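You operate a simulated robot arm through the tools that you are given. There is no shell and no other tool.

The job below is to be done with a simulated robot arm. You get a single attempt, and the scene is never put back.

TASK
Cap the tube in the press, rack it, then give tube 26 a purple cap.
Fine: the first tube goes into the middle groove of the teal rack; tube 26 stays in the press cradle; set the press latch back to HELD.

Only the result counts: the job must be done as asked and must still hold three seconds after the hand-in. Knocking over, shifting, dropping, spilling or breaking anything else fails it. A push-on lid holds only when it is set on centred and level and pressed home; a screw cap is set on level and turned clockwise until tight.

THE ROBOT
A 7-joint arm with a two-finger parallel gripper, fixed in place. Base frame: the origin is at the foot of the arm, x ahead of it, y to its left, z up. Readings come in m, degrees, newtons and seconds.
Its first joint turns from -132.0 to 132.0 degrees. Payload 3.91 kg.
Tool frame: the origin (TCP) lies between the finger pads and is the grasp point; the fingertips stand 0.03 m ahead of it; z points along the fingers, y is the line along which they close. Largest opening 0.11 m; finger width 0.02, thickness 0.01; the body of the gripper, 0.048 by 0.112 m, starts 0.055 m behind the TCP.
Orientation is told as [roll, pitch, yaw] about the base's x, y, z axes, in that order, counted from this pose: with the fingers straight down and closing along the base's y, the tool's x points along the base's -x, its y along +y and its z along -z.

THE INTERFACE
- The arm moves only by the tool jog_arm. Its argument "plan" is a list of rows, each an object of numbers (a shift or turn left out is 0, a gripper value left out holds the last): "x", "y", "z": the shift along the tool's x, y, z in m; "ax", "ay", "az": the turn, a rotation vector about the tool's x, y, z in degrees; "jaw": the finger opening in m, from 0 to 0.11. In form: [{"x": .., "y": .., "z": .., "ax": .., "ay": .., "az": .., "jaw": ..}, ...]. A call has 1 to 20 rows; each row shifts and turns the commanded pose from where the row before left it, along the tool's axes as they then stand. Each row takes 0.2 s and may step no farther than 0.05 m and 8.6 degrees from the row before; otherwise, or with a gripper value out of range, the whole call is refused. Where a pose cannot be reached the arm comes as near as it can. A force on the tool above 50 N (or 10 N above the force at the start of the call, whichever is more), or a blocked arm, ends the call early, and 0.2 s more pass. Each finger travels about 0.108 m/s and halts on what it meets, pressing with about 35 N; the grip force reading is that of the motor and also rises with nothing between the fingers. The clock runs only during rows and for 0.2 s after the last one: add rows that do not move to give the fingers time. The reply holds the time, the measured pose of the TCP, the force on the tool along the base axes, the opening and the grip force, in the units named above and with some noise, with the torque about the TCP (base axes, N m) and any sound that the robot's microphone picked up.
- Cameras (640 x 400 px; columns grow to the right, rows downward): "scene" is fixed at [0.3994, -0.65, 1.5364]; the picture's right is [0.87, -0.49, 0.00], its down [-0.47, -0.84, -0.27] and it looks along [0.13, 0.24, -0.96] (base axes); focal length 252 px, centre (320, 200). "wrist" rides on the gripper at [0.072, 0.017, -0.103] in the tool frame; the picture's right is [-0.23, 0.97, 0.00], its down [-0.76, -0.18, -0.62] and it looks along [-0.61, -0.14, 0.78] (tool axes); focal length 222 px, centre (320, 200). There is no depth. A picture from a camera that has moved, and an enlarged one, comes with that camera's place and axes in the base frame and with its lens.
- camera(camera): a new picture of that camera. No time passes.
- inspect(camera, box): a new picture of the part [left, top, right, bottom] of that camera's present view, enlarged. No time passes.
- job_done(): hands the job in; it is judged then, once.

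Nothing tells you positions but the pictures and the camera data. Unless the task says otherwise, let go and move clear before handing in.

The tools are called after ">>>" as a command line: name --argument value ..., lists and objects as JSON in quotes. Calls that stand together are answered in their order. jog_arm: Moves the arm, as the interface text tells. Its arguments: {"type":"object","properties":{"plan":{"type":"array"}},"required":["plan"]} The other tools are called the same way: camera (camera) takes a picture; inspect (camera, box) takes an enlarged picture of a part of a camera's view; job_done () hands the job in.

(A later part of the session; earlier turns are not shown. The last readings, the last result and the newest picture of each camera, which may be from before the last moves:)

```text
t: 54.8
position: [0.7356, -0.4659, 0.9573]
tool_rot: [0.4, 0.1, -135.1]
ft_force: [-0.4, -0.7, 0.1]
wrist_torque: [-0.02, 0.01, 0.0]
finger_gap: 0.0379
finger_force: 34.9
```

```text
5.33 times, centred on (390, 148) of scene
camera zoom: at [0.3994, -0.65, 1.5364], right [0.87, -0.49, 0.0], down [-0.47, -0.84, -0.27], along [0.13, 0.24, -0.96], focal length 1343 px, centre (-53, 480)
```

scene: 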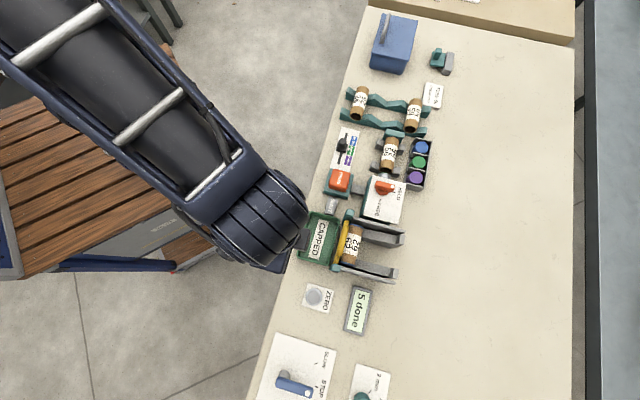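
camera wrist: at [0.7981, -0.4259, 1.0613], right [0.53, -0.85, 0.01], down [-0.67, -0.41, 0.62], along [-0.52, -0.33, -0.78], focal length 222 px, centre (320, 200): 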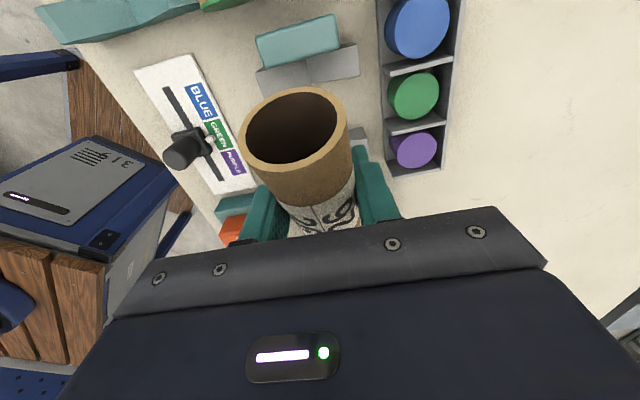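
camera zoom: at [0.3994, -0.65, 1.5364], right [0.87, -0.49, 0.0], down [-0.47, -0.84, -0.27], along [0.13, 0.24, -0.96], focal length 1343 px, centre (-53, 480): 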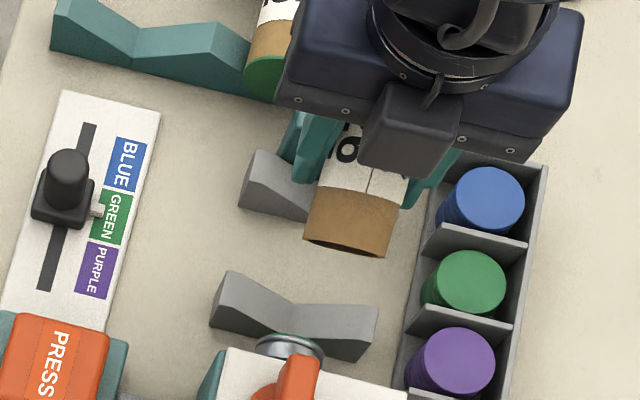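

The tube is pitched about 26° (far end up), and the stop's top edge is what caught it. I'll shift about 9 mm away from the stop and lower slowly, so the low end meets the V-block first and levels the tube as I press down.

>>> jog_arm --plan '[{"x": -0.005, "y": 0.0}, {"x": -0.004}, {"z": 0.03}, {"z": 0.03}, {"z": 0.01}, {}]'

>>> inspect --camera "wrist" --box '[200, 20, 440, 240]'

>>> inspect --camera "scene" --box '[360, 110, 420, 185]'

```text
t: 56.2
position: [0.7282, -0.4724, 0.8858]
tool_rot: [0.5, 0.2, -135.0]
ft_force: [0.0, 0.0, 0.5]
wrist_torque: [-0.02, 0.02, 0.02]
finger_gap: 0.0378
finger_force: 35.4
```

```text
1.82 times, centred on (320, 130) of wrist
camera zoom: at [0.7913, -0.4326, 0.9895], right [0.53, -0.85, 0.01], down [-0.67, -0.41, 0.62], along [-0.52, -0.33, -0.78], focal length 404 px, centre (320, 327)
```

zoom: 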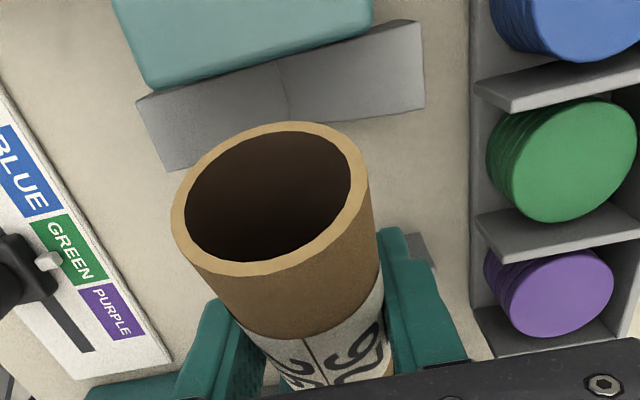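

```text
5.33 times, centred on (390, 148) of scene
camera zoom: at [0.3994, -0.65, 1.5364], right [0.87, -0.49, 0.0], down [-0.47, -0.84, -0.27], along [0.13, 0.24, -0.96], focal length 1343 px, centre (-53, 480)
```

zoom: 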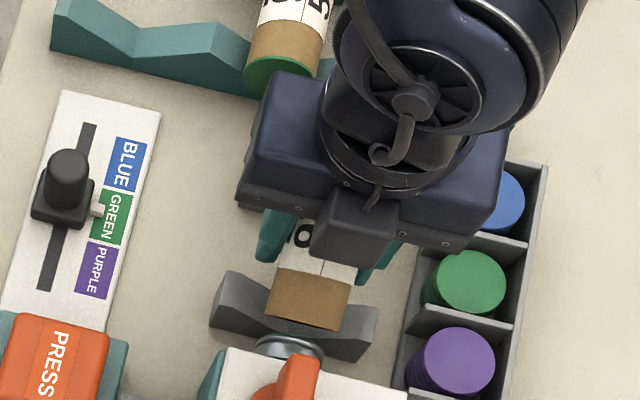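

>>> jog_arm --plan '[{"z": 0.003}, {"z": 0.003}, {"z": 0.002}, {"z": 0.002}, {"z": 0.002}, {}]'

>>> inspect --camera "wrist" --box '[200, 20, 440, 240]'

>>> inspect --camera "scene" --box '[360, 140, 410, 185]'

```text
t: 57.6
position: [0.7311, -0.4718, 0.8741]
tool_rot: [0.3, 0.1, -135.0]
ft_force: [-0.5, 0.5, -0.7]
wrist_torque: [0.01, -0.02, -0.01]
finger_gap: 0.0382
finger_force: 34.9
```

```text
1.82 times, centred on (320, 130) of wrist
camera zoom: at [0.7924, -0.4321, 0.9786], right [0.53, -0.85, 0.01], down [-0.67, -0.41, 0.62], along [-0.52, -0.33, -0.78], focal length 404 px, centre (320, 327)
```

zoom: 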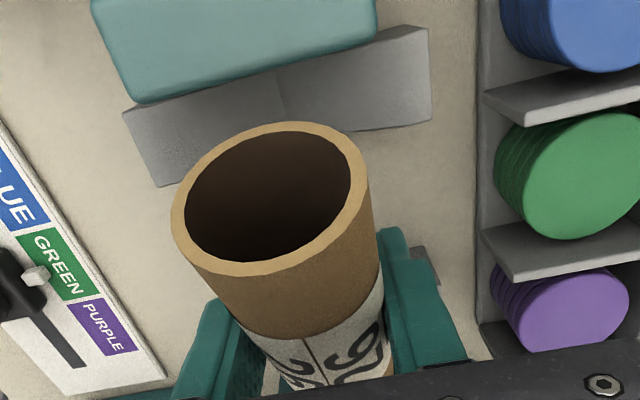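

```text
8.89 times, centred on (385, 162) of scene
camera zoom: at [0.3994, -0.65, 1.5364], right [0.87, -0.49, 0.0], down [-0.47, -0.84, -0.27], along [0.13, 0.24, -0.96], focal length 2239 px, centre (-258, 533)
```

zoom: 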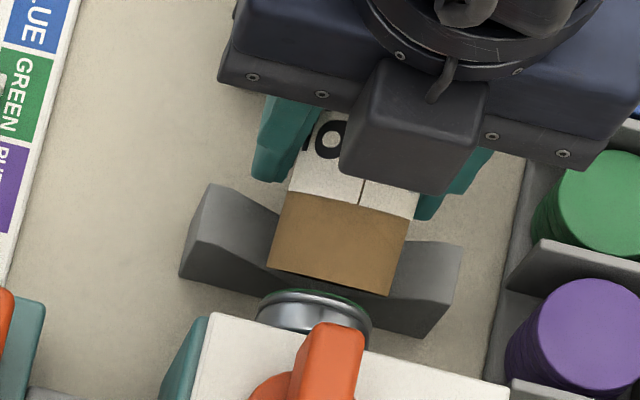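

>>> jog_arm --plan '[{"z": 0.002}, {"z": 0.002}, {"z": 0.002}, {"z": 0.002}, {}]'

>>> inspect --camera "wrist" --box '[200, 20, 440, 240]'

>>> inspect --camera "scene" --box '[360, 140, 410, 185]'

```text
t: 58.8
position: [0.7318, -0.471, 0.8678]
tool_rot: [0.5, 0.2, -135.0]
ft_force: [-3.0, 7.0, 22.8]
wrist_torque: [-0.63, 0.53, -0.21]
finger_gap: 0.0382
finger_force: 35.2
```

```text
1.82 times, centred on (320, 130) of wrist
camera zoom: at [0.7931, -0.4318, 0.9715], right [0.53, -0.85, 0.01], down [-0.67, -0.41, 0.62], along [-0.52, -0.33, -0.79], focal length 404 px, centre (320, 327)
```

zoom: 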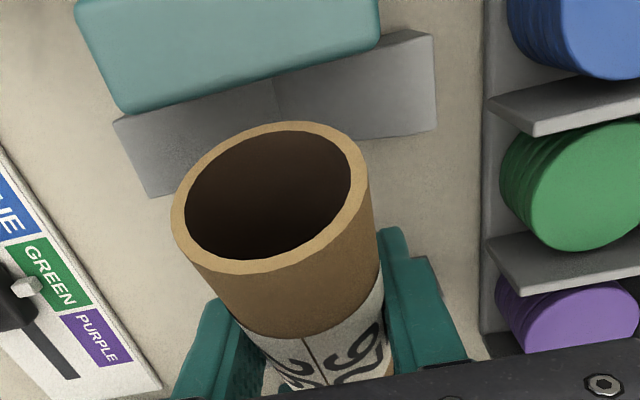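

```text
8.89 times, centred on (385, 162) of scene
camera zoom: at [0.3994, -0.65, 1.5364], right [0.87, -0.49, 0.0], down [-0.47, -0.84, -0.27], along [0.13, 0.24, -0.96], focal length 2239 px, centre (-258, 533)
```

zoom: 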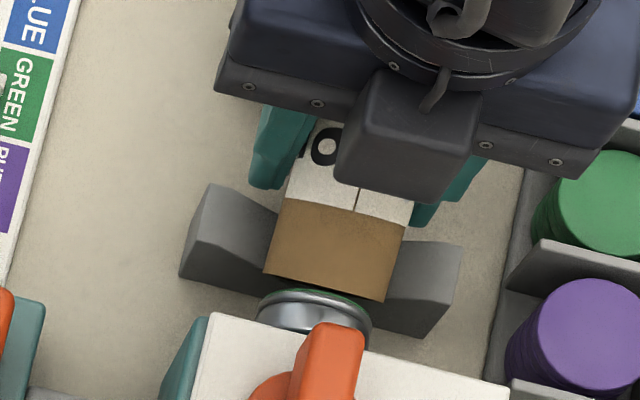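

The low end has met the V-block (about 23 N, with torque in the levelling direction). I'll keep pressing down gently so the tube pivots level.

>>> jog_arm --plan '[{"z": 0.001}, {"z": 0.001}, {"z": 0.001}, {}]'

>>> inspect --camera "wrist" --box '[200, 20, 440, 240]'

```text
t: 59.8
position: [0.7292, -0.4727, 0.8631]
tool_rot: [0.4, 0.1, -135.0]
ft_force: [-1.4, -4.9, 12.9]
wrist_torque: [-0.47, 0.38, 0.1]
finger_gap: 0.0379
finger_force: 35.1
```

```text
1.82 times, centred on (320, 130) of wrist
camera zoom: at [0.7913, -0.433, 0.9673], right [0.53, -0.85, 0.01], down [-0.67, -0.41, 0.62], along [-0.53, -0.33, -0.78], focal length 404 px, centre (320, 327)
```

zoom: 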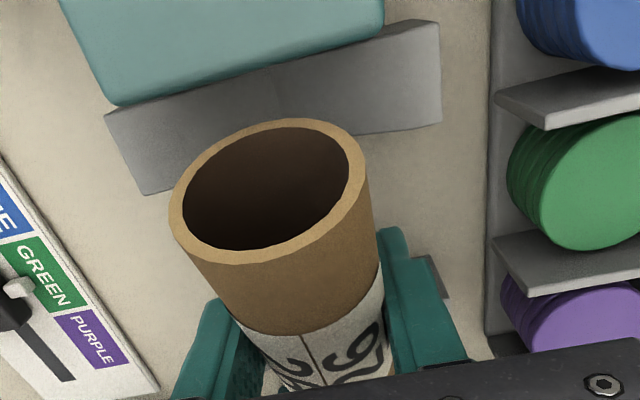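

The tube is slipping up in the grip rather than levelling fully, and going lower would bring the fingertips to the bench. I'll lift and tilt the tool about 24° so the tube itself is level, then check before setting it down.

>>> jog_arm --plan '[{"z": -0.02}, {"z": -0.03}, {"z": -0.02, "x": 0.008}, {"ay": -8}, {"ay": -8}, {"ay": -8}, {}]'

>>> camera --camera "wrist"

>>> inspect --camera "wrist" --box '[200, 0, 440, 220]'

>>> inspect --camera "scene" --box '[350, 100, 420, 185]'

```text
t: 61.4
position: [0.7339, -0.4676, 0.9355]
tool_rot: [0.4, -23.8, -135.2]
ft_force: [-0.2, -0.3, 0.1]
wrist_torque: [0.0, 0.02, -0.03]
finger_gap: 0.0381
finger_force: 35.2
```

```text
taken
camera wrist: at [0.8224, -0.4018, 1.0013], right [0.54, -0.83, 0.1], down [-0.44, -0.18, 0.88], along [-0.71, -0.52, -0.47], focal length 222 px, centre (320, 200)
```

wrist: 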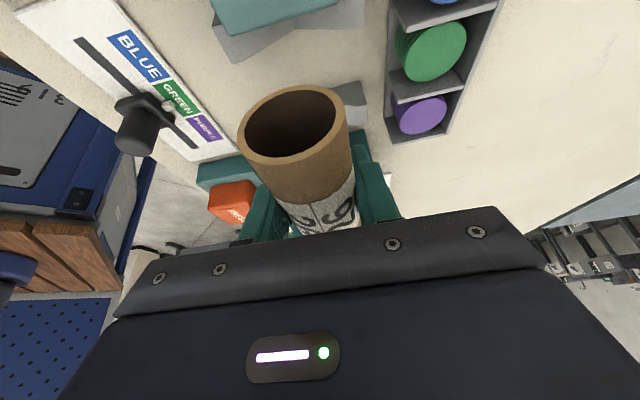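

```text
1.82 times, centred on (320, 110) of wrist
camera zoom: at [0.8224, -0.4018, 1.0013], right [0.54, -0.83, 0.1], down [-0.44, -0.18, 0.88], along [-0.71, -0.52, -0.47], focal length 404 px, centre (320, 364)
```

zoom: 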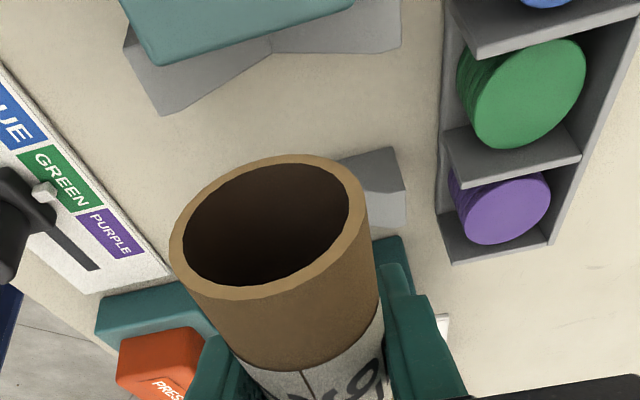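

```text
4.71 times, centred on (385, 142) of scene
camera zoom: at [0.3994, -0.65, 1.5364], right [0.87, -0.49, 0.0], down [-0.47, -0.84, -0.27], along [0.13, 0.24, -0.96], focal length 1185 px, centre (14, 471)
```

zoom: 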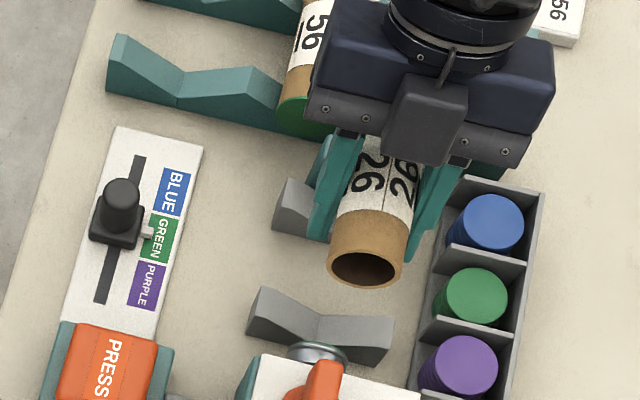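

>>> inspect --camera "scene" --box '[375, 125, 415, 165]'

```text
10.00 times, centred on (395, 145) of scene
camera zoom: at [0.3994, -0.65, 1.5364], right [0.87, -0.49, 0.0], down [-0.47, -0.84, -0.27], along [0.13, 0.24, -0.96], focal length 2518 px, centre (-430, 750)
```

zoom: 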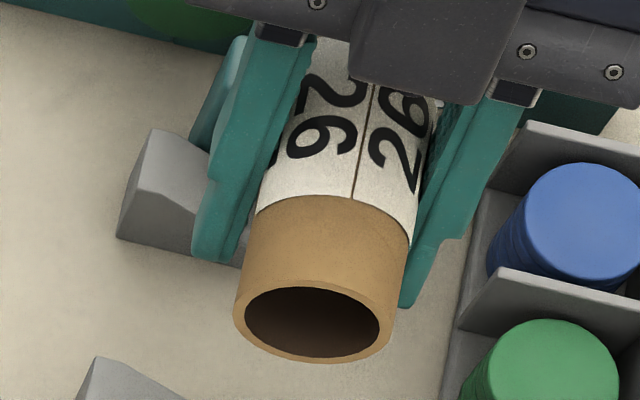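

Tilted this way the tube is level to within about 2°, but the fingertips would foul the V-block if I set it down here. I'll take it back to its own (near) rack groove, where there's no stop, set it down and re-grip it properly.

>>> jog_arm --plan '[{"x": 0.034, "y": -0.0313, "z": -0.0151}, {"x": 0.034, "y": -0.0313, "z": -0.0151}, {"x": 0.034, "y": -0.0313, "z": -0.0151}, {"x": 0.0338, "y": -0.0313, "z": -0.0152}, {}]'

>>> camera --camera "wrist"

>>> inspect --camera "wrist" --box '[200, 0, 440, 220]'

>>> inspect --camera "scene" --box '[340, 70, 420, 150]'

```text
t: 62.6
position: [0.7577, -0.2711, 0.9346]
tool_rot: [0.4, -23.8, -135.1]
ft_force: [-0.3, -0.5, 0.4]
wrist_torque: [-0.01, 0.0, 0.01]
finger_gap: 0.0379
finger_force: 34.8
```

```text
taken
camera wrist: at [0.8447, -0.2077, 1.0006], right [0.54, -0.83, 0.1], down [-0.44, -0.18, 0.88], along [-0.71, -0.52, -0.47], focal length 222 px, centre (320, 200)
```

wrist: 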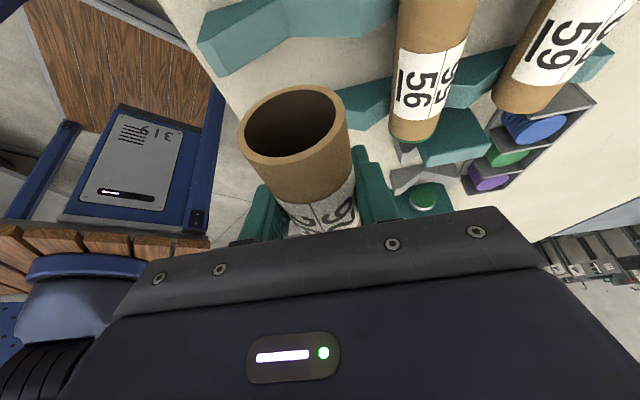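

```text
1.82 times, centred on (320, 110) of wrist
camera zoom: at [0.8447, -0.2077, 1.0006], right [0.54, -0.83, 0.1], down [-0.44, -0.18, 0.88], along [-0.71, -0.52, -0.47], focal length 404 px, centre (320, 364)
```

zoom: 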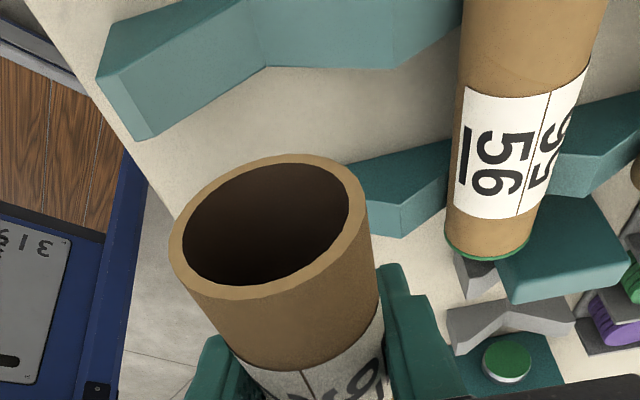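

```text
5.00 times, centred on (380, 110) of scene
camera zoom: at [0.3994, -0.65, 1.5364], right [0.87, -0.49, 0.0], down [-0.47, -0.84, -0.27], along [0.13, 0.24, -0.96], focal length 1259 px, centre (20, 650)
```

zoom: 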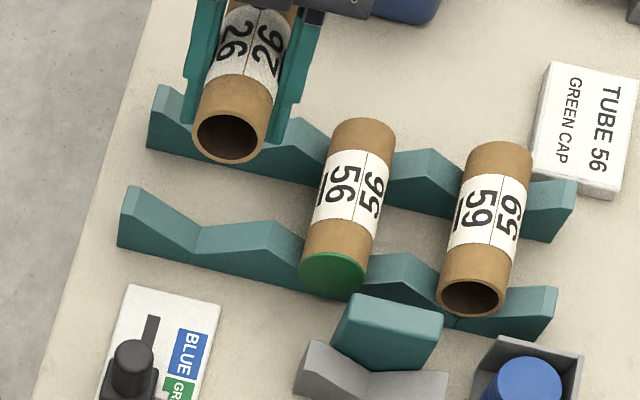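

The near groove is empty below me: rails span w 0.289–0.312 and 0.362–0.386. I'll line up and lower vertically with the tilted tool.

>>> jog_arm --plan '[{"x": -0.0055, "y": -0.004, "z": 0.0024}, {"x": 0.0122, "z": 0.0274}, {"x": 0.0122, "z": 0.0274}, {"x": 0.0041, "z": 0.0091}, {}]'

>>> inspect --camera "wrist" --box '[200, 0, 440, 220]'

>>> inspect --camera "scene" --box '[340, 70, 420, 150]'

```text
t: 63.5
position: [0.7497, -0.2744, 0.8733]
tool_rot: [0.7, -23.7, -135.2]
ft_force: [4.1, 0.1, 8.9]
wrist_torque: [0.05, 0.22, -0.03]
finger_gap: 0.0382
finger_force: 34.7
stopped in row 4: the force on the tool passed its limit at 73 N (the readings are from after the stop); the commanded pose is now the measured one
```

```text
1.82 times, centred on (320, 110) of wrist
camera zoom: at [0.8374, -0.2086, 0.9395], right [0.54, -0.83, 0.1], down [-0.45, -0.18, 0.88], along [-0.71, -0.52, -0.47], focal length 404 px, centre (320, 364)
```

zoom: 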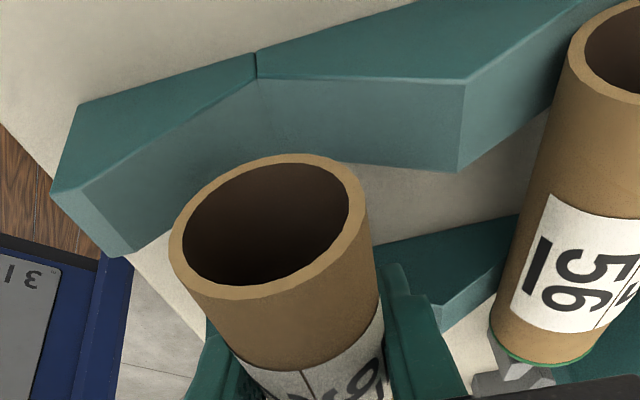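

```text
5.00 times, centred on (380, 110) of scene
camera zoom: at [0.3994, -0.65, 1.5364], right [0.87, -0.49, 0.0], down [-0.47, -0.84, -0.27], along [0.13, 0.24, -0.96], focal length 1259 px, centre (20, 650)
```

zoom: 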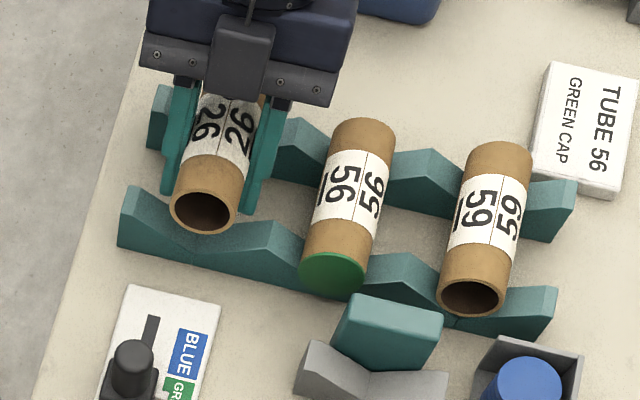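

The near finger's tip corner touched the near rail, as the torque reading shows. The tube itself hasn't moved in the grip. I'll lift a little, shift 6 mm away from that rail, and lower slowly.

>>> jog_arm --plan '[{"x": -0.0033, "z": -0.0073}, {"x": 0.0055, "z": -0.0024}, {"x": 0.0022, "z": 0.0049}, {}, {"x": 0.0016, "z": 0.0037}, {"x": 0.0016, "z": 0.0037}, {"x": 0.0012, "z": 0.0027}, {}]'

>>> inspect --camera "wrist" --box '[200, 0, 440, 220]'

>>> inspect --camera "scene" --box '[340, 70, 420, 150]'

```text
t: 65.3
position: [0.7552, -0.2693, 0.8655]
tool_rot: [0.5, -23.7, -135.1]
ft_force: [-0.4, 0.2, -0.5]
wrist_torque: [-0.01, 0.01, -0.01]
finger_gap: 0.0384
finger_force: 35.1
```

```text
1.82 times, centred on (320, 110) of wrist
camera zoom: at [0.8413, -0.2051, 0.9309], right [0.54, -0.83, 0.1], down [-0.45, -0.18, 0.88], along [-0.71, -0.52, -0.47], focal length 404 px, centre (320, 364)
```

zoom: 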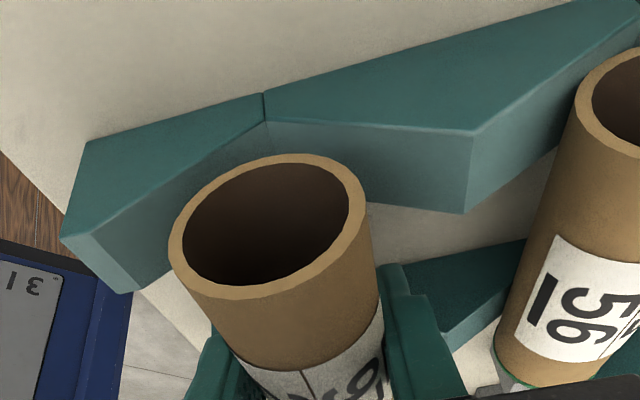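

```text
5.00 times, centred on (380, 110) of scene
camera zoom: at [0.3994, -0.65, 1.5364], right [0.87, -0.49, 0.0], down [-0.47, -0.84, -0.27], along [0.13, 0.24, -0.96], focal length 1259 px, centre (20, 650)
```

zoom: 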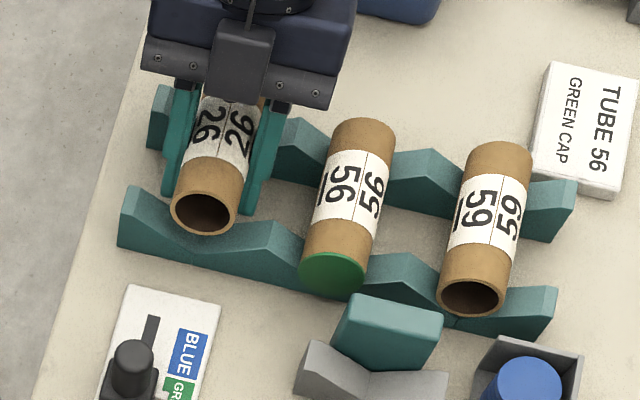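

>>> jog_arm --plan '[{"x": 0.0008, "z": 0.0018}, {"x": 0.0008, "z": 0.0018}, {"x": 0.0008, "z": 0.0018}, {"x": 0.0006, "z": 0.0014}, {}]'

>>> inspect --camera "wrist" --box '[200, 0, 440, 220]'

>>> inspect --camera "scene" --box '[345, 95, 385, 135]'

```text
t: 66.5
position: [0.753, -0.2707, 0.8572]
tool_rot: [0.5, -23.8, -135.0]
ft_force: [0.0, -0.1, -0.6]
wrist_torque: [-0.01, 0.01, -0.01]
finger_gap: 0.0381
finger_force: 35.2
```

```text
1.82 times, centred on (320, 110) of wrist
camera zoom: at [0.8406, -0.2043, 0.9229], right [0.54, -0.83, 0.1], down [-0.45, -0.18, 0.88], along [-0.71, -0.52, -0.47], focal length 404 px, centre (320, 364)
```

zoom: 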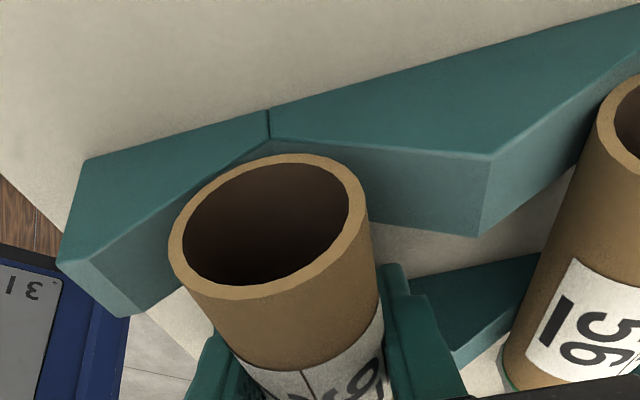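

```text
10.00 times, centred on (365, 115) of scene
camera zoom: at [0.3994, -0.65, 1.5364], right [0.87, -0.49, 0.0], down [-0.47, -0.84, -0.27], along [0.13, 0.24, -0.96], focal length 2518 px, centre (-130, 1050)
```

zoom: 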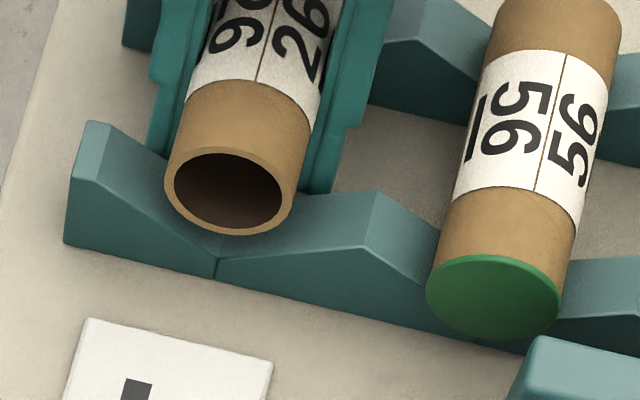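

>>> jog_arm --plan '[{"x": 0.0004, "z": 0.0009}, {"x": 0.0004, "z": 0.0009}, {"x": 0.0004, "z": 0.0009}, {}]'

```text
t: 67.5
position: [0.7548, -0.2687, 0.8541]
tool_rot: [0.6, -23.8, -135.1]
ft_force: [0.5, -0.3, -0.4]
wrist_torque: [-0.02, 0.0, 0.05]
finger_gap: 0.0381
finger_force: 35.5
```

>>> jog_arm --plan '[{"x": 0.0004, "z": 0.0009}, {"x": 0.0004, "z": 0.0009}, {}]'

>>> inspect --camera "wrist" --box '[200, 0, 440, 220]'

>>> inspect --camera "scene" --box '[345, 95, 385, 135]'

```text
t: 68.3
position: [0.7547, -0.2697, 0.8529]
tool_rot: [0.5, -23.7, -135.2]
ft_force: [0.4, -1.3, 2.1]
wrist_torque: [0.05, -0.07, -0.09]
finger_gap: 0.038
finger_force: 35.0
```

```text
1.82 times, centred on (320, 110) of wrist
camera zoom: at [0.8423, -0.204, 0.9187], right [0.54, -0.83, 0.1], down [-0.45, -0.18, 0.88], along [-0.71, -0.52, -0.47], focal length 404 px, centre (320, 364)
```

zoom: 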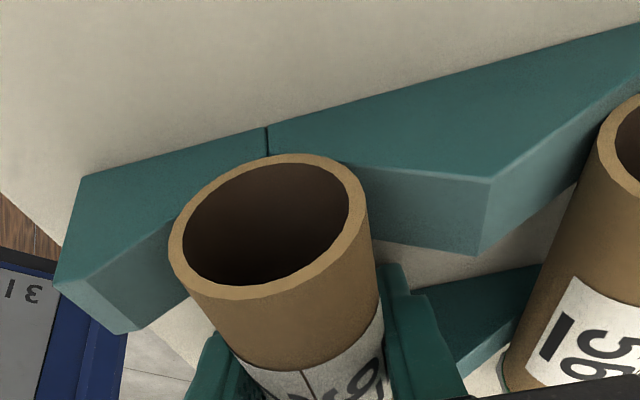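

```text
10.00 times, centred on (365, 115) of scene
camera zoom: at [0.3994, -0.65, 1.5364], right [0.87, -0.49, 0.0], down [-0.47, -0.84, -0.27], along [0.13, 0.24, -0.96], focal length 2518 px, centre (-130, 1050)
```

zoom: 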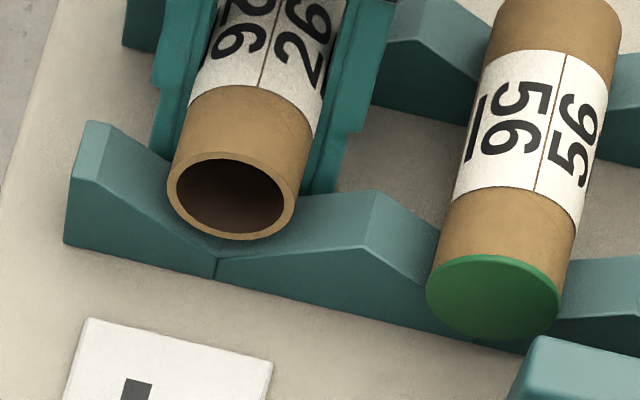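

The tube's far end is just touching the far rail (2 N), and it's nearly level. I'll open the fingers gently to let it settle in the groove.

>>> jog_arm --plan '[{"jaw": 0.04}, {"jaw": 0.043}, {"jaw": 0.048}, {"jaw": 0.055}, {}]'

>>> inspect --camera "wrist" --box '[200, 0, 440, 220]'

>>> inspect --camera "scene" --box '[340, 70, 420, 150]'

```text
t: 69.5
position: [0.7541, -0.2696, 0.8529]
tool_rot: [0.7, -23.9, -135.2]
ft_force: [-0.3, 0.4, 0.2]
wrist_torque: [-0.01, 0.04, 0.02]
finger_gap: 0.0552
finger_force: 0.1
```

```text
1.82 times, centred on (320, 110) of wrist
camera zoom: at [0.8423, -0.2039, 0.9185], right [0.54, -0.83, 0.1], down [-0.45, -0.18, 0.88], along [-0.71, -0.52, -0.47], focal length 404 px, centre (320, 364)
```

zoom: 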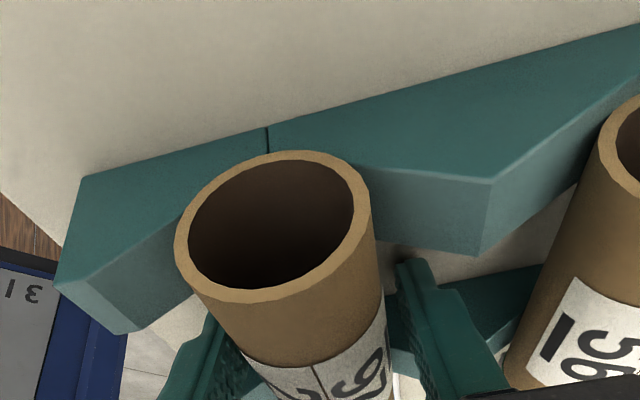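

```text
5.00 times, centred on (380, 110) of scene
camera zoom: at [0.3994, -0.65, 1.5364], right [0.87, -0.49, 0.0], down [-0.47, -0.84, -0.27], along [0.13, 0.24, -0.96], focal length 1259 px, centre (20, 650)
```

zoom: 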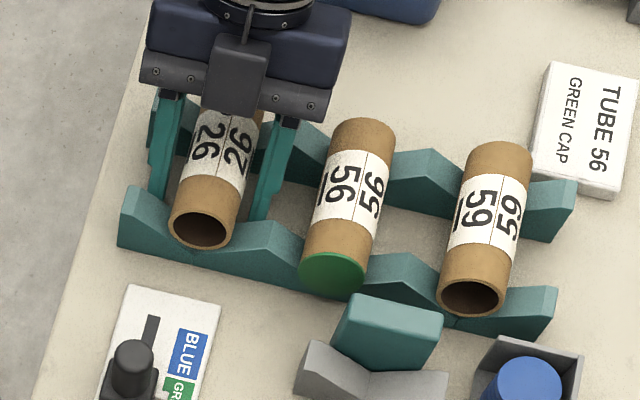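

Tube 26 settled safely in its groove. I'll rise straight up and bring the tool back to vertical for a proper re-grip.

>>> jog_arm --plan '[{"x": -0.0081, "z": -0.0183}, {"x": -0.0163, "z": -0.0365}, {"x": -0.0163, "z": -0.0365}, {"ay": 8}, {"ay": 8}, {"ay": 7.8}, {}]'

>>> camera --camera "wrist"

>>> inspect --camera "wrist" --box '[200, 20, 440, 200]'

>>> inspect --camera "scene" --box '[340, 70, 420, 150]'

```text
t: 71.1
position: [0.7535, -0.2689, 0.9522]
tool_rot: [0.4, 0.0, -134.9]
ft_force: [0.9, 0.1, -0.1]
wrist_torque: [0.02, 0.0, 0.0]
finger_gap: 0.055
finger_force: 0.1
```

```text
taken
camera wrist: at [0.8151, -0.2283, 1.0553], right [0.53, -0.85, 0.01], down [-0.67, -0.41, 0.62], along [-0.52, -0.33, -0.78], focal length 222 px, centre (320, 200)
```

wrist: 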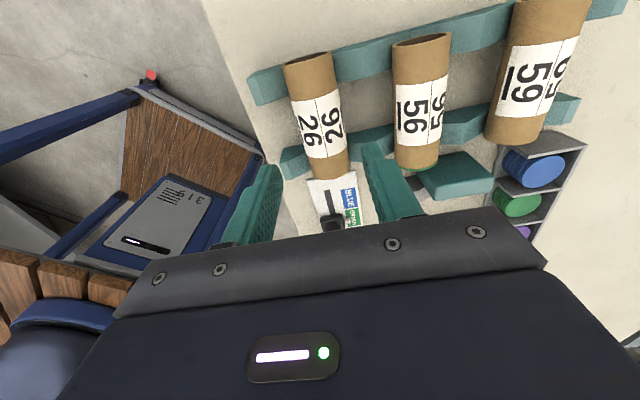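

```text
2.22 times, centred on (320, 110) of wrist
camera zoom: at [0.8151, -0.2283, 1.0553], right [0.53, -0.85, 0.01], down [-0.67, -0.41, 0.62], along [-0.52, -0.33, -0.78], focal length 494 px, centre (320, 400)
```

zoom: 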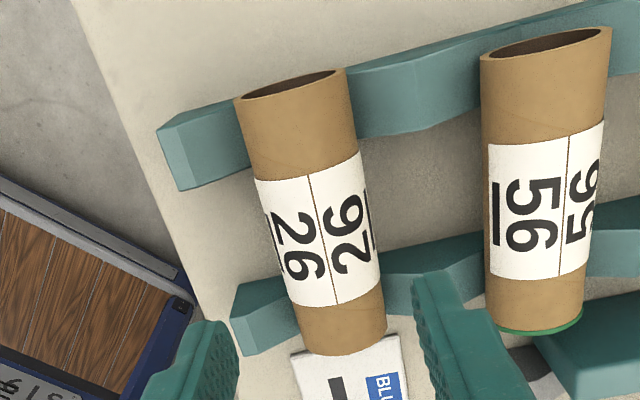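

```text
5.00 times, centred on (380, 110) of scene
camera zoom: at [0.3994, -0.65, 1.5364], right [0.87, -0.49, 0.0], down [-0.47, -0.84, -0.27], along [0.13, 0.24, -0.96], focal length 1259 px, centre (20, 650)
```

zoom: 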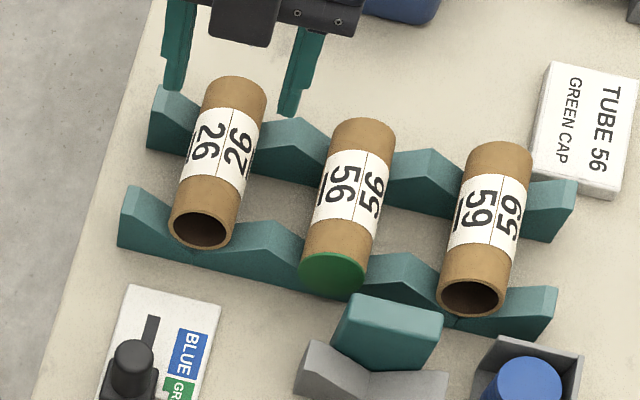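

Tube 26 is level in its groove, spanning about w 0.297–0.397. This time I'll grip slightly beyond its middle (w≈0.348) so it clears the press stop.

>>> jog_arm --plan '[{"x": 0.0053, "z": 0.03}, {"z": 0.03}, {"z": 0.02}, {"z": 0.011}, {}]'

>>> inspect --camera "wrist" --box '[200, 20, 440, 220]'

```text
t: 72.3
position: [0.7553, -0.2671, 0.8617]
tool_rot: [0.5, 0.0, -134.9]
ft_force: [-0.3, -0.4, -0.4]
wrist_torque: [-0.02, -0.03, 0.0]
finger_gap: 0.055
finger_force: 0.0
```

```text
2.00 times, centred on (320, 120) of wrist
camera zoom: at [0.8185, -0.2268, 0.9654], right [0.53, -0.85, 0.01], down [-0.67, -0.41, 0.62], along [-0.52, -0.33, -0.78], focal length 444 px, centre (320, 360)
```

zoom: 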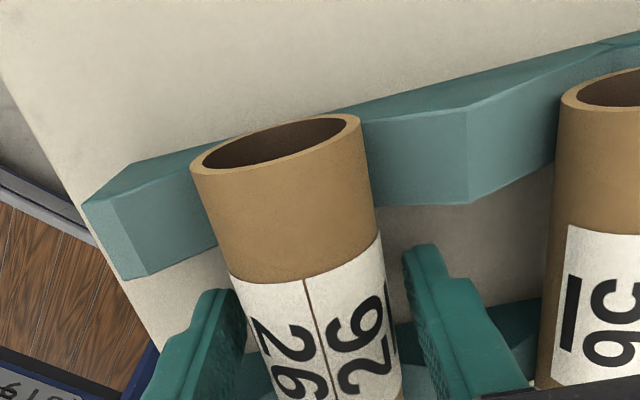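

>>> jog_arm --plan '[{"x": 0.005}, {}, {"jaw": 0.03}, {}, {}]'

>>> inspect --camera "wrist" --box '[200, 20, 440, 220]'

```text
t: 73.5
position: [0.7607, -0.2632, 0.8622]
tool_rot: [0.5, 0.0, -134.9]
ft_force: [-0.3, -0.2, 0.0]
wrist_torque: [0.0, 0.01, 0.0]
finger_gap: 0.0387
finger_force: 35.3
```

```text
2.00 times, centred on (320, 120) of wrist
camera zoom: at [0.8225, -0.2235, 0.9657], right [0.53, -0.85, 0.01], down [-0.67, -0.41, 0.62], along [-0.52, -0.33, -0.78], focal length 444 px, centre (320, 360)
```

zoom: 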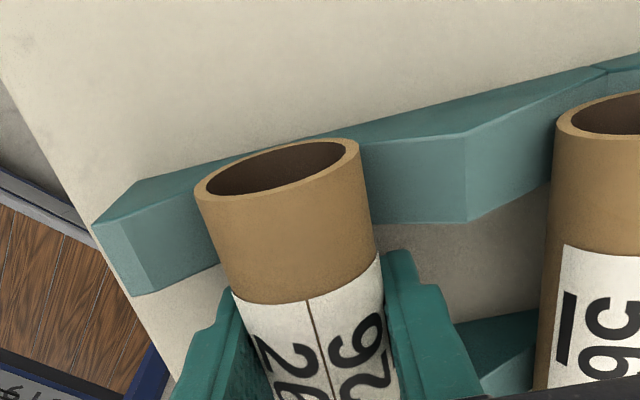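

The grip now matches the one I used on tube 56. I'll lift and carry it to the cradle again.

>>> jog_arm --plan '[{"z": -0.01}, {"z": -0.03}, {"z": -0.045}, {"z": -0.035}, {"x": -0.0316, "y": 0.025}, {"x": -0.0316, "y": 0.025}, {"x": -0.0316, "y": 0.025}, {"x": -0.0316, "y": 0.025}, {"x": -0.0316, "y": 0.025}, {}]'

>>> inspect --camera "wrist" --box '[200, 20, 440, 220]'

>>> inspect --camera "scene" --box '[350, 100, 420, 185]'

```text
t: 75.7
position: [0.7347, -0.4632, 0.9795]
tool_rot: [0.5, 0.1, -135.0]
ft_force: [0.1, -0.2, -0.9]
wrist_torque: [-0.01, -0.01, 0.01]
finger_gap: 0.0387
finger_force: 35.1
```

```text
2.00 times, centred on (320, 120) of wrist
camera zoom: at [0.7969, -0.4231, 1.0842], right [0.53, -0.85, 0.01], down [-0.67, -0.41, 0.62], along [-0.52, -0.33, -0.78], focal length 444 px, centre (320, 360)
```

zoom: 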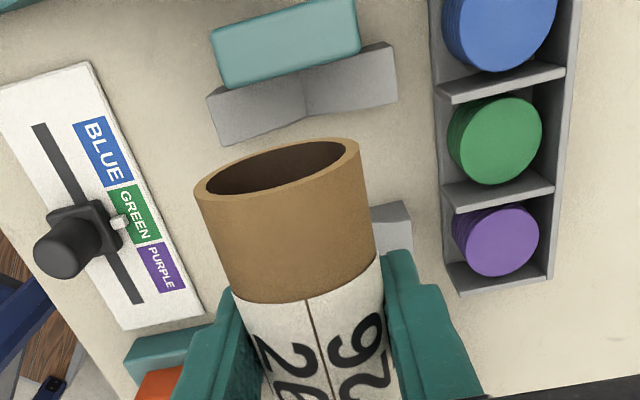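

```text
4.71 times, centred on (385, 142) of scene
camera zoom: at [0.3994, -0.65, 1.5364], right [0.87, -0.49, 0.0], down [-0.47, -0.84, -0.27], along [0.13, 0.24, -0.96], focal length 1185 px, centre (14, 471)
```

zoom: 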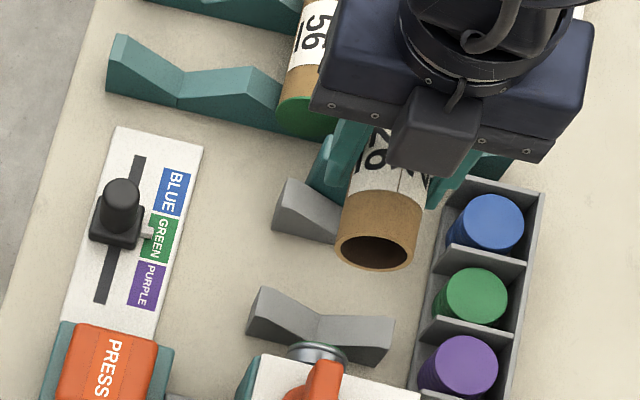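

>>> jog_arm --plan '[{"y": 0.002, "z": 0.03}, {"z": 0.03}, {"z": 0.012}, {"z": 0.006}, {"z": 0.006}, {}]'

>>> inspect --camera "wrist" --box '[200, 20, 440, 220]'

>>> inspect --camera "scene" --box '[350, 100, 420, 185]'

```text
t: 77.1
position: [0.739, -0.4652, 0.898]
tool_rot: [0.4, 0.0, -134.9]
ft_force: [-0.1, -0.8, -0.6]
wrist_torque: [0.0, -0.03, -0.03]
finger_gap: 0.0385
finger_force: 34.8
```

```text
2.00 times, centred on (320, 120) of wrist
camera zoom: at [0.8011, -0.4245, 1.002], right [0.53, -0.85, 0.01], down [-0.67, -0.41, 0.62], along [-0.52, -0.33, -0.78], focal length 444 px, centre (320, 360)
```

zoom: 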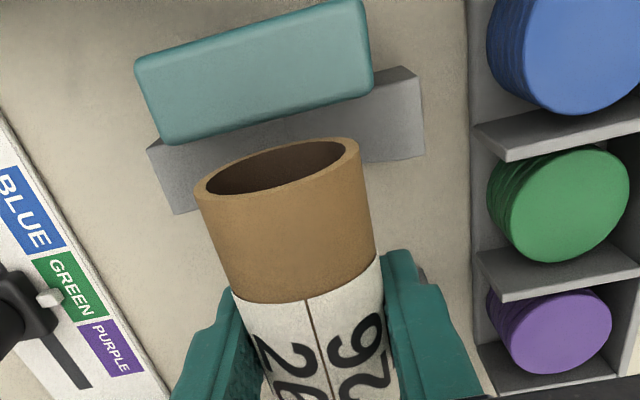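

```text
4.71 times, centred on (385, 142) of scene
camera zoom: at [0.3994, -0.65, 1.5364], right [0.87, -0.49, 0.0], down [-0.47, -0.84, -0.27], along [0.13, 0.24, -0.96], focal length 1185 px, centre (14, 471)
```

zoom: 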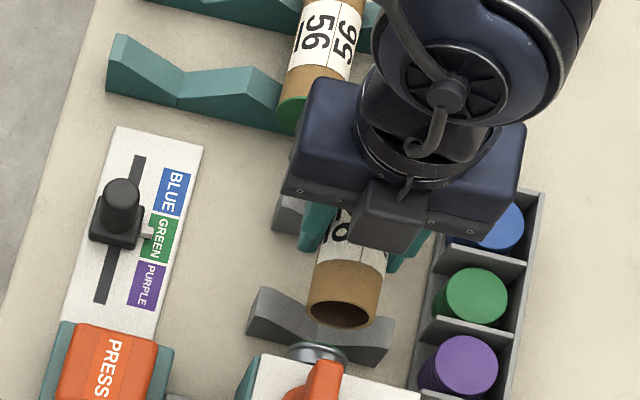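

Clear of the stop by about 8 mm this time. I'll continue down slowly into the V-blocks.

>>> jog_arm --plan '[{"z": 0.008, "y": -0.001}, {"z": 0.008}, {"z": 0.006}, {"z": 0.005}, {"z": 0.003}, {}]'

>>> inspect --camera "wrist" --box '[200, 20, 440, 220]'

```text
t: 78.5
position: [0.7371, -0.4648, 0.8664]
tool_rot: [0.6, 0.0, -134.9]
ft_force: [0.2, 0.9, -0.8]
wrist_torque: [0.01, 0.02, 0.05]
finger_gap: 0.0386
finger_force: 34.3
```

```text
2.00 times, centred on (320, 120) of wrist
camera zoom: at [0.7994, -0.4236, 0.9712], right [0.53, -0.85, 0.01], down [-0.67, -0.41, 0.62], along [-0.52, -0.33, -0.78], focal length 444 px, centre (320, 360)
```

zoom: 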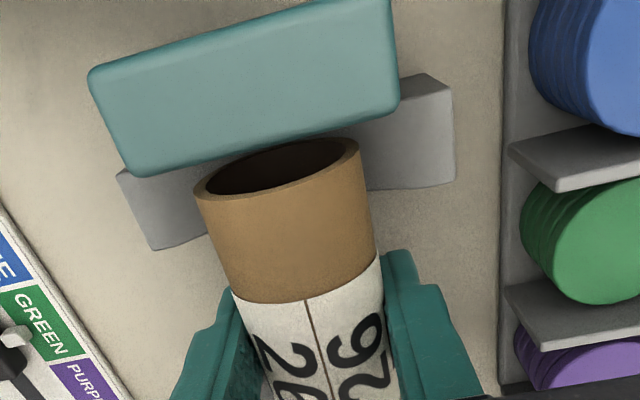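

>>> jog_arm --plan '[{"z": 0.0015}, {"z": 0.0015}, {"z": 0.001}, {}]'

>>> inspect --camera "scene" --box '[350, 110, 420, 195]'

```text
t: 79.5
position: [0.7384, -0.4648, 0.8647]
tool_rot: [0.5, 0.0, -134.9]
ft_force: [0.4, 0.5, 0.4]
wrist_torque: [-0.01, 0.04, 0.0]
finger_gap: 0.039
finger_force: 34.6
```

```text
4.71 times, centred on (385, 152) of scene
camera zoom: at [0.3994, -0.65, 1.5364], right [0.87, -0.49, 0.0], down [-0.47, -0.84, -0.27], along [0.13, 0.24, -0.96], focal length 1185 px, centre (14, 424)
```

zoom: 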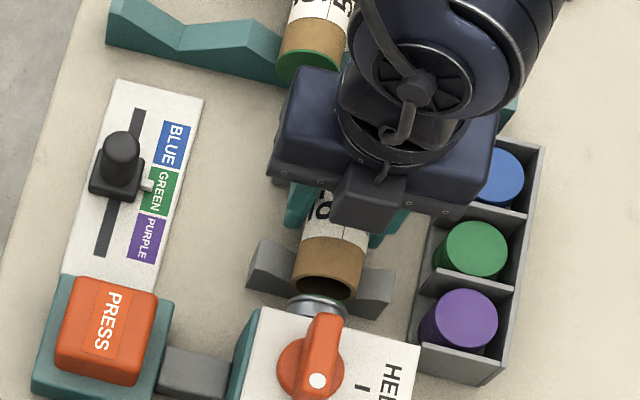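

>>> jog_arm --plan '[{"z": 0.001}, {"z": 0.001}, {"z": 0.001}, {}]'

```text
t: 80.5
position: [0.7381, -0.4645, 0.8608]
tool_rot: [0.5, 0.1, -134.8]
ft_force: [0.4, 1.2, 3.0]
wrist_torque: [-0.09, 0.04, -0.01]
finger_gap: 0.0387
finger_force: 34.7
```

Light contact: the tube is in the V-blocks. I'll slide it a few millimetres toward the stop, like tube 56 sat, then let go.

>>> jog_arm --plan '[{"x": 0.002}, {"x": 0.002}, {}]'

>>> inspect --camera "wrist" --box '[200, 20, 440, 220]'

```text
t: 81.3
position: [0.7405, -0.4613, 0.8619]
tool_rot: [0.6, 0.0, -134.9]
ft_force: [-5.5, 0.7, 5.1]
wrist_torque: [-0.04, 0.1, -0.03]
finger_gap: 0.0391
finger_force: 35.4
```

```text
2.00 times, centred on (320, 120) of wrist
camera zoom: at [0.8029, -0.4209, 0.965], right [0.53, -0.85, 0.01], down [-0.67, -0.41, 0.62], along [-0.52, -0.33, -0.78], focal length 444 px, centre (320, 360)
```

zoom: 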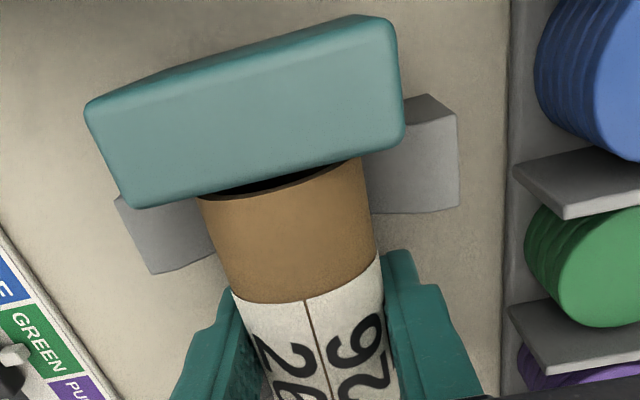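

The tube is level and about 1–2 mm off the stop. I'll open gently and rise.

>>> jog_arm --plan '[{"jaw": 0.042}, {"jaw": 0.048}, {"jaw": 0.06}, {}, {"z": -0.015}, {"z": -0.03}, {"z": -0.045}, {"z": -0.045}, {}]'

>>> inspect --camera "wrist" --box '[200, 0, 440, 200]'

>>> inspect --camera "scene" --box '[350, 110, 420, 195]'

```text
t: 83.3
position: [0.7389, -0.4572, 0.9968]
tool_rot: [0.6, 0.0, -134.9]
ft_force: [0.5, -0.2, 0.5]
wrist_torque: [-0.02, 0.03, 0.02]
finger_gap: 0.06
finger_force: 0.1
```

```text
2.00 times, centred on (320, 100) of wrist
camera zoom: at [0.8007, -0.4167, 1.1008], right [0.53, -0.85, 0.01], down [-0.67, -0.41, 0.62], along [-0.52, -0.33, -0.78], focal length 444 px, centre (320, 400)
```

zoom: 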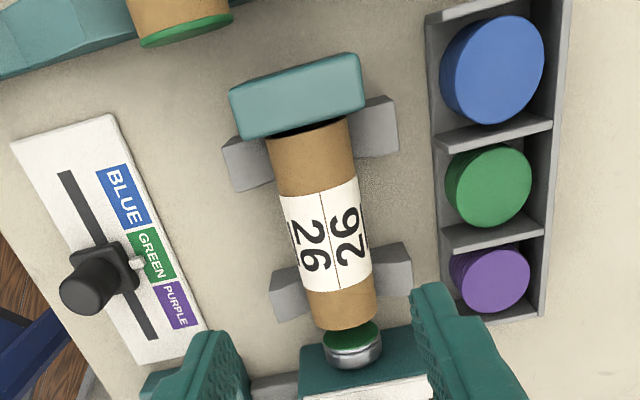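

```text
4.71 times, centred on (385, 152) of scene
camera zoom: at [0.3994, -0.65, 1.5364], right [0.87, -0.49, 0.0], down [-0.47, -0.84, -0.27], along [0.13, 0.24, -0.96], focal length 1185 px, centre (14, 424)
```

zoom: 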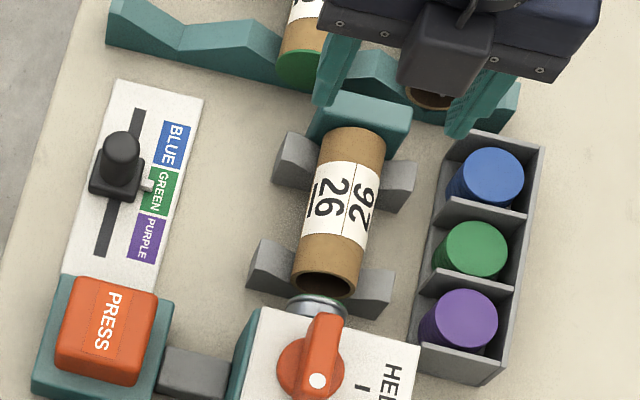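

Tube 26 lies level in the cradle. Next I'll move over the selector knob to slide it from GREEN to PURPLE.

>>> jog_arm --plan '[{"y": -0.0348, "jaw": 0.05}, {"y": -0.0348}, {"y": -0.0348}, {"y": -0.0348, "x": -0.003}, {"z": 0.04}, {}]'

>>> inspect --camera "wrist" --box '[200, 40, 440, 240]'

>>> inspect --camera "scene" --box '[310, 120, 440, 201]'

```text
t: 84.7
position: [0.6365, -0.3618, 0.9529]
tool_rot: [0.5, 0.2, -135.0]
ft_force: [-0.9, -0.5, 0.6]
wrist_torque: [0.01, 0.01, -0.01]
finger_gap: 0.0499
finger_force: 0.1
```

```text
2.00 times, centred on (320, 140) of wrist
camera zoom: at [0.6995, -0.3213, 1.0569], right [0.53, -0.85, 0.01], down [-0.67, -0.41, 0.62], along [-0.52, -0.33, -0.78], focal length 444 px, centre (320, 320)
```

zoom: 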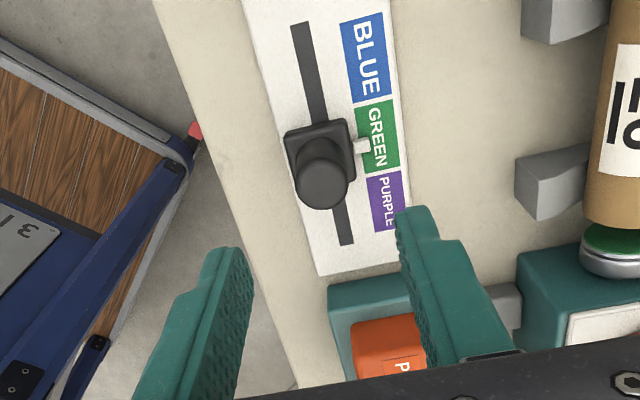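

```text
4.92 times, centred on (375, 160) of scene
camera zoom: at [0.3994, -0.65, 1.5364], right [0.87, -0.49, 0.0], down [-0.47, -0.84, -0.27], along [0.13, 0.24, -0.96], focal length 1240 px, centre (49, 394)
```

zoom: 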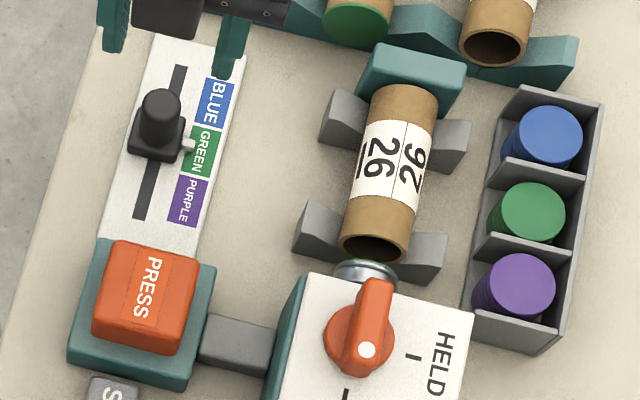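

>>> jog_arm --plan '[{"x": 0.001, "y": 0.001, "z": 0.03}, {"z": 0.03}, {"z": 0.0145}, {}, {"jaw": 0.0}, {}, {}]'

>>> inspect --camera "wrist" --box '[200, 40, 440, 240]'

```text
t: 86.3
position: [0.6405, -0.3604, 0.8774]
tool_rot: [0.3, 0.1, -135.0]
ft_force: [-26.6, 25.7, -0.1]
wrist_torque: [1.49, 0.45, -0.2]
finger_gap: 0.0224
finger_force: 44.7
```

```text
2.00 times, centred on (320, 140) of wrist
camera zoom: at [0.7032, -0.3202, 0.9821], right [0.53, -0.85, 0.01], down [-0.67, -0.41, 0.62], along [-0.53, -0.33, -0.78], focal length 444 px, centre (320, 320)
```

zoom: 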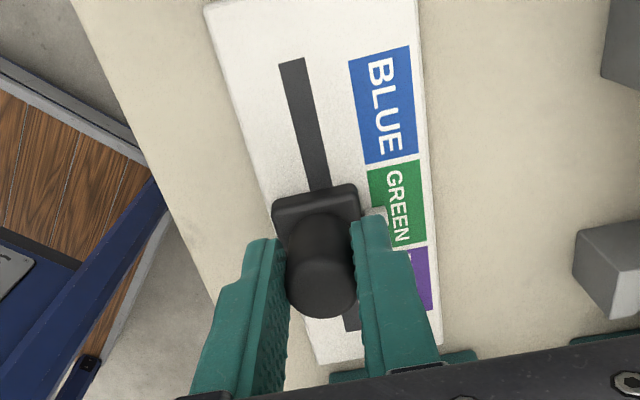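

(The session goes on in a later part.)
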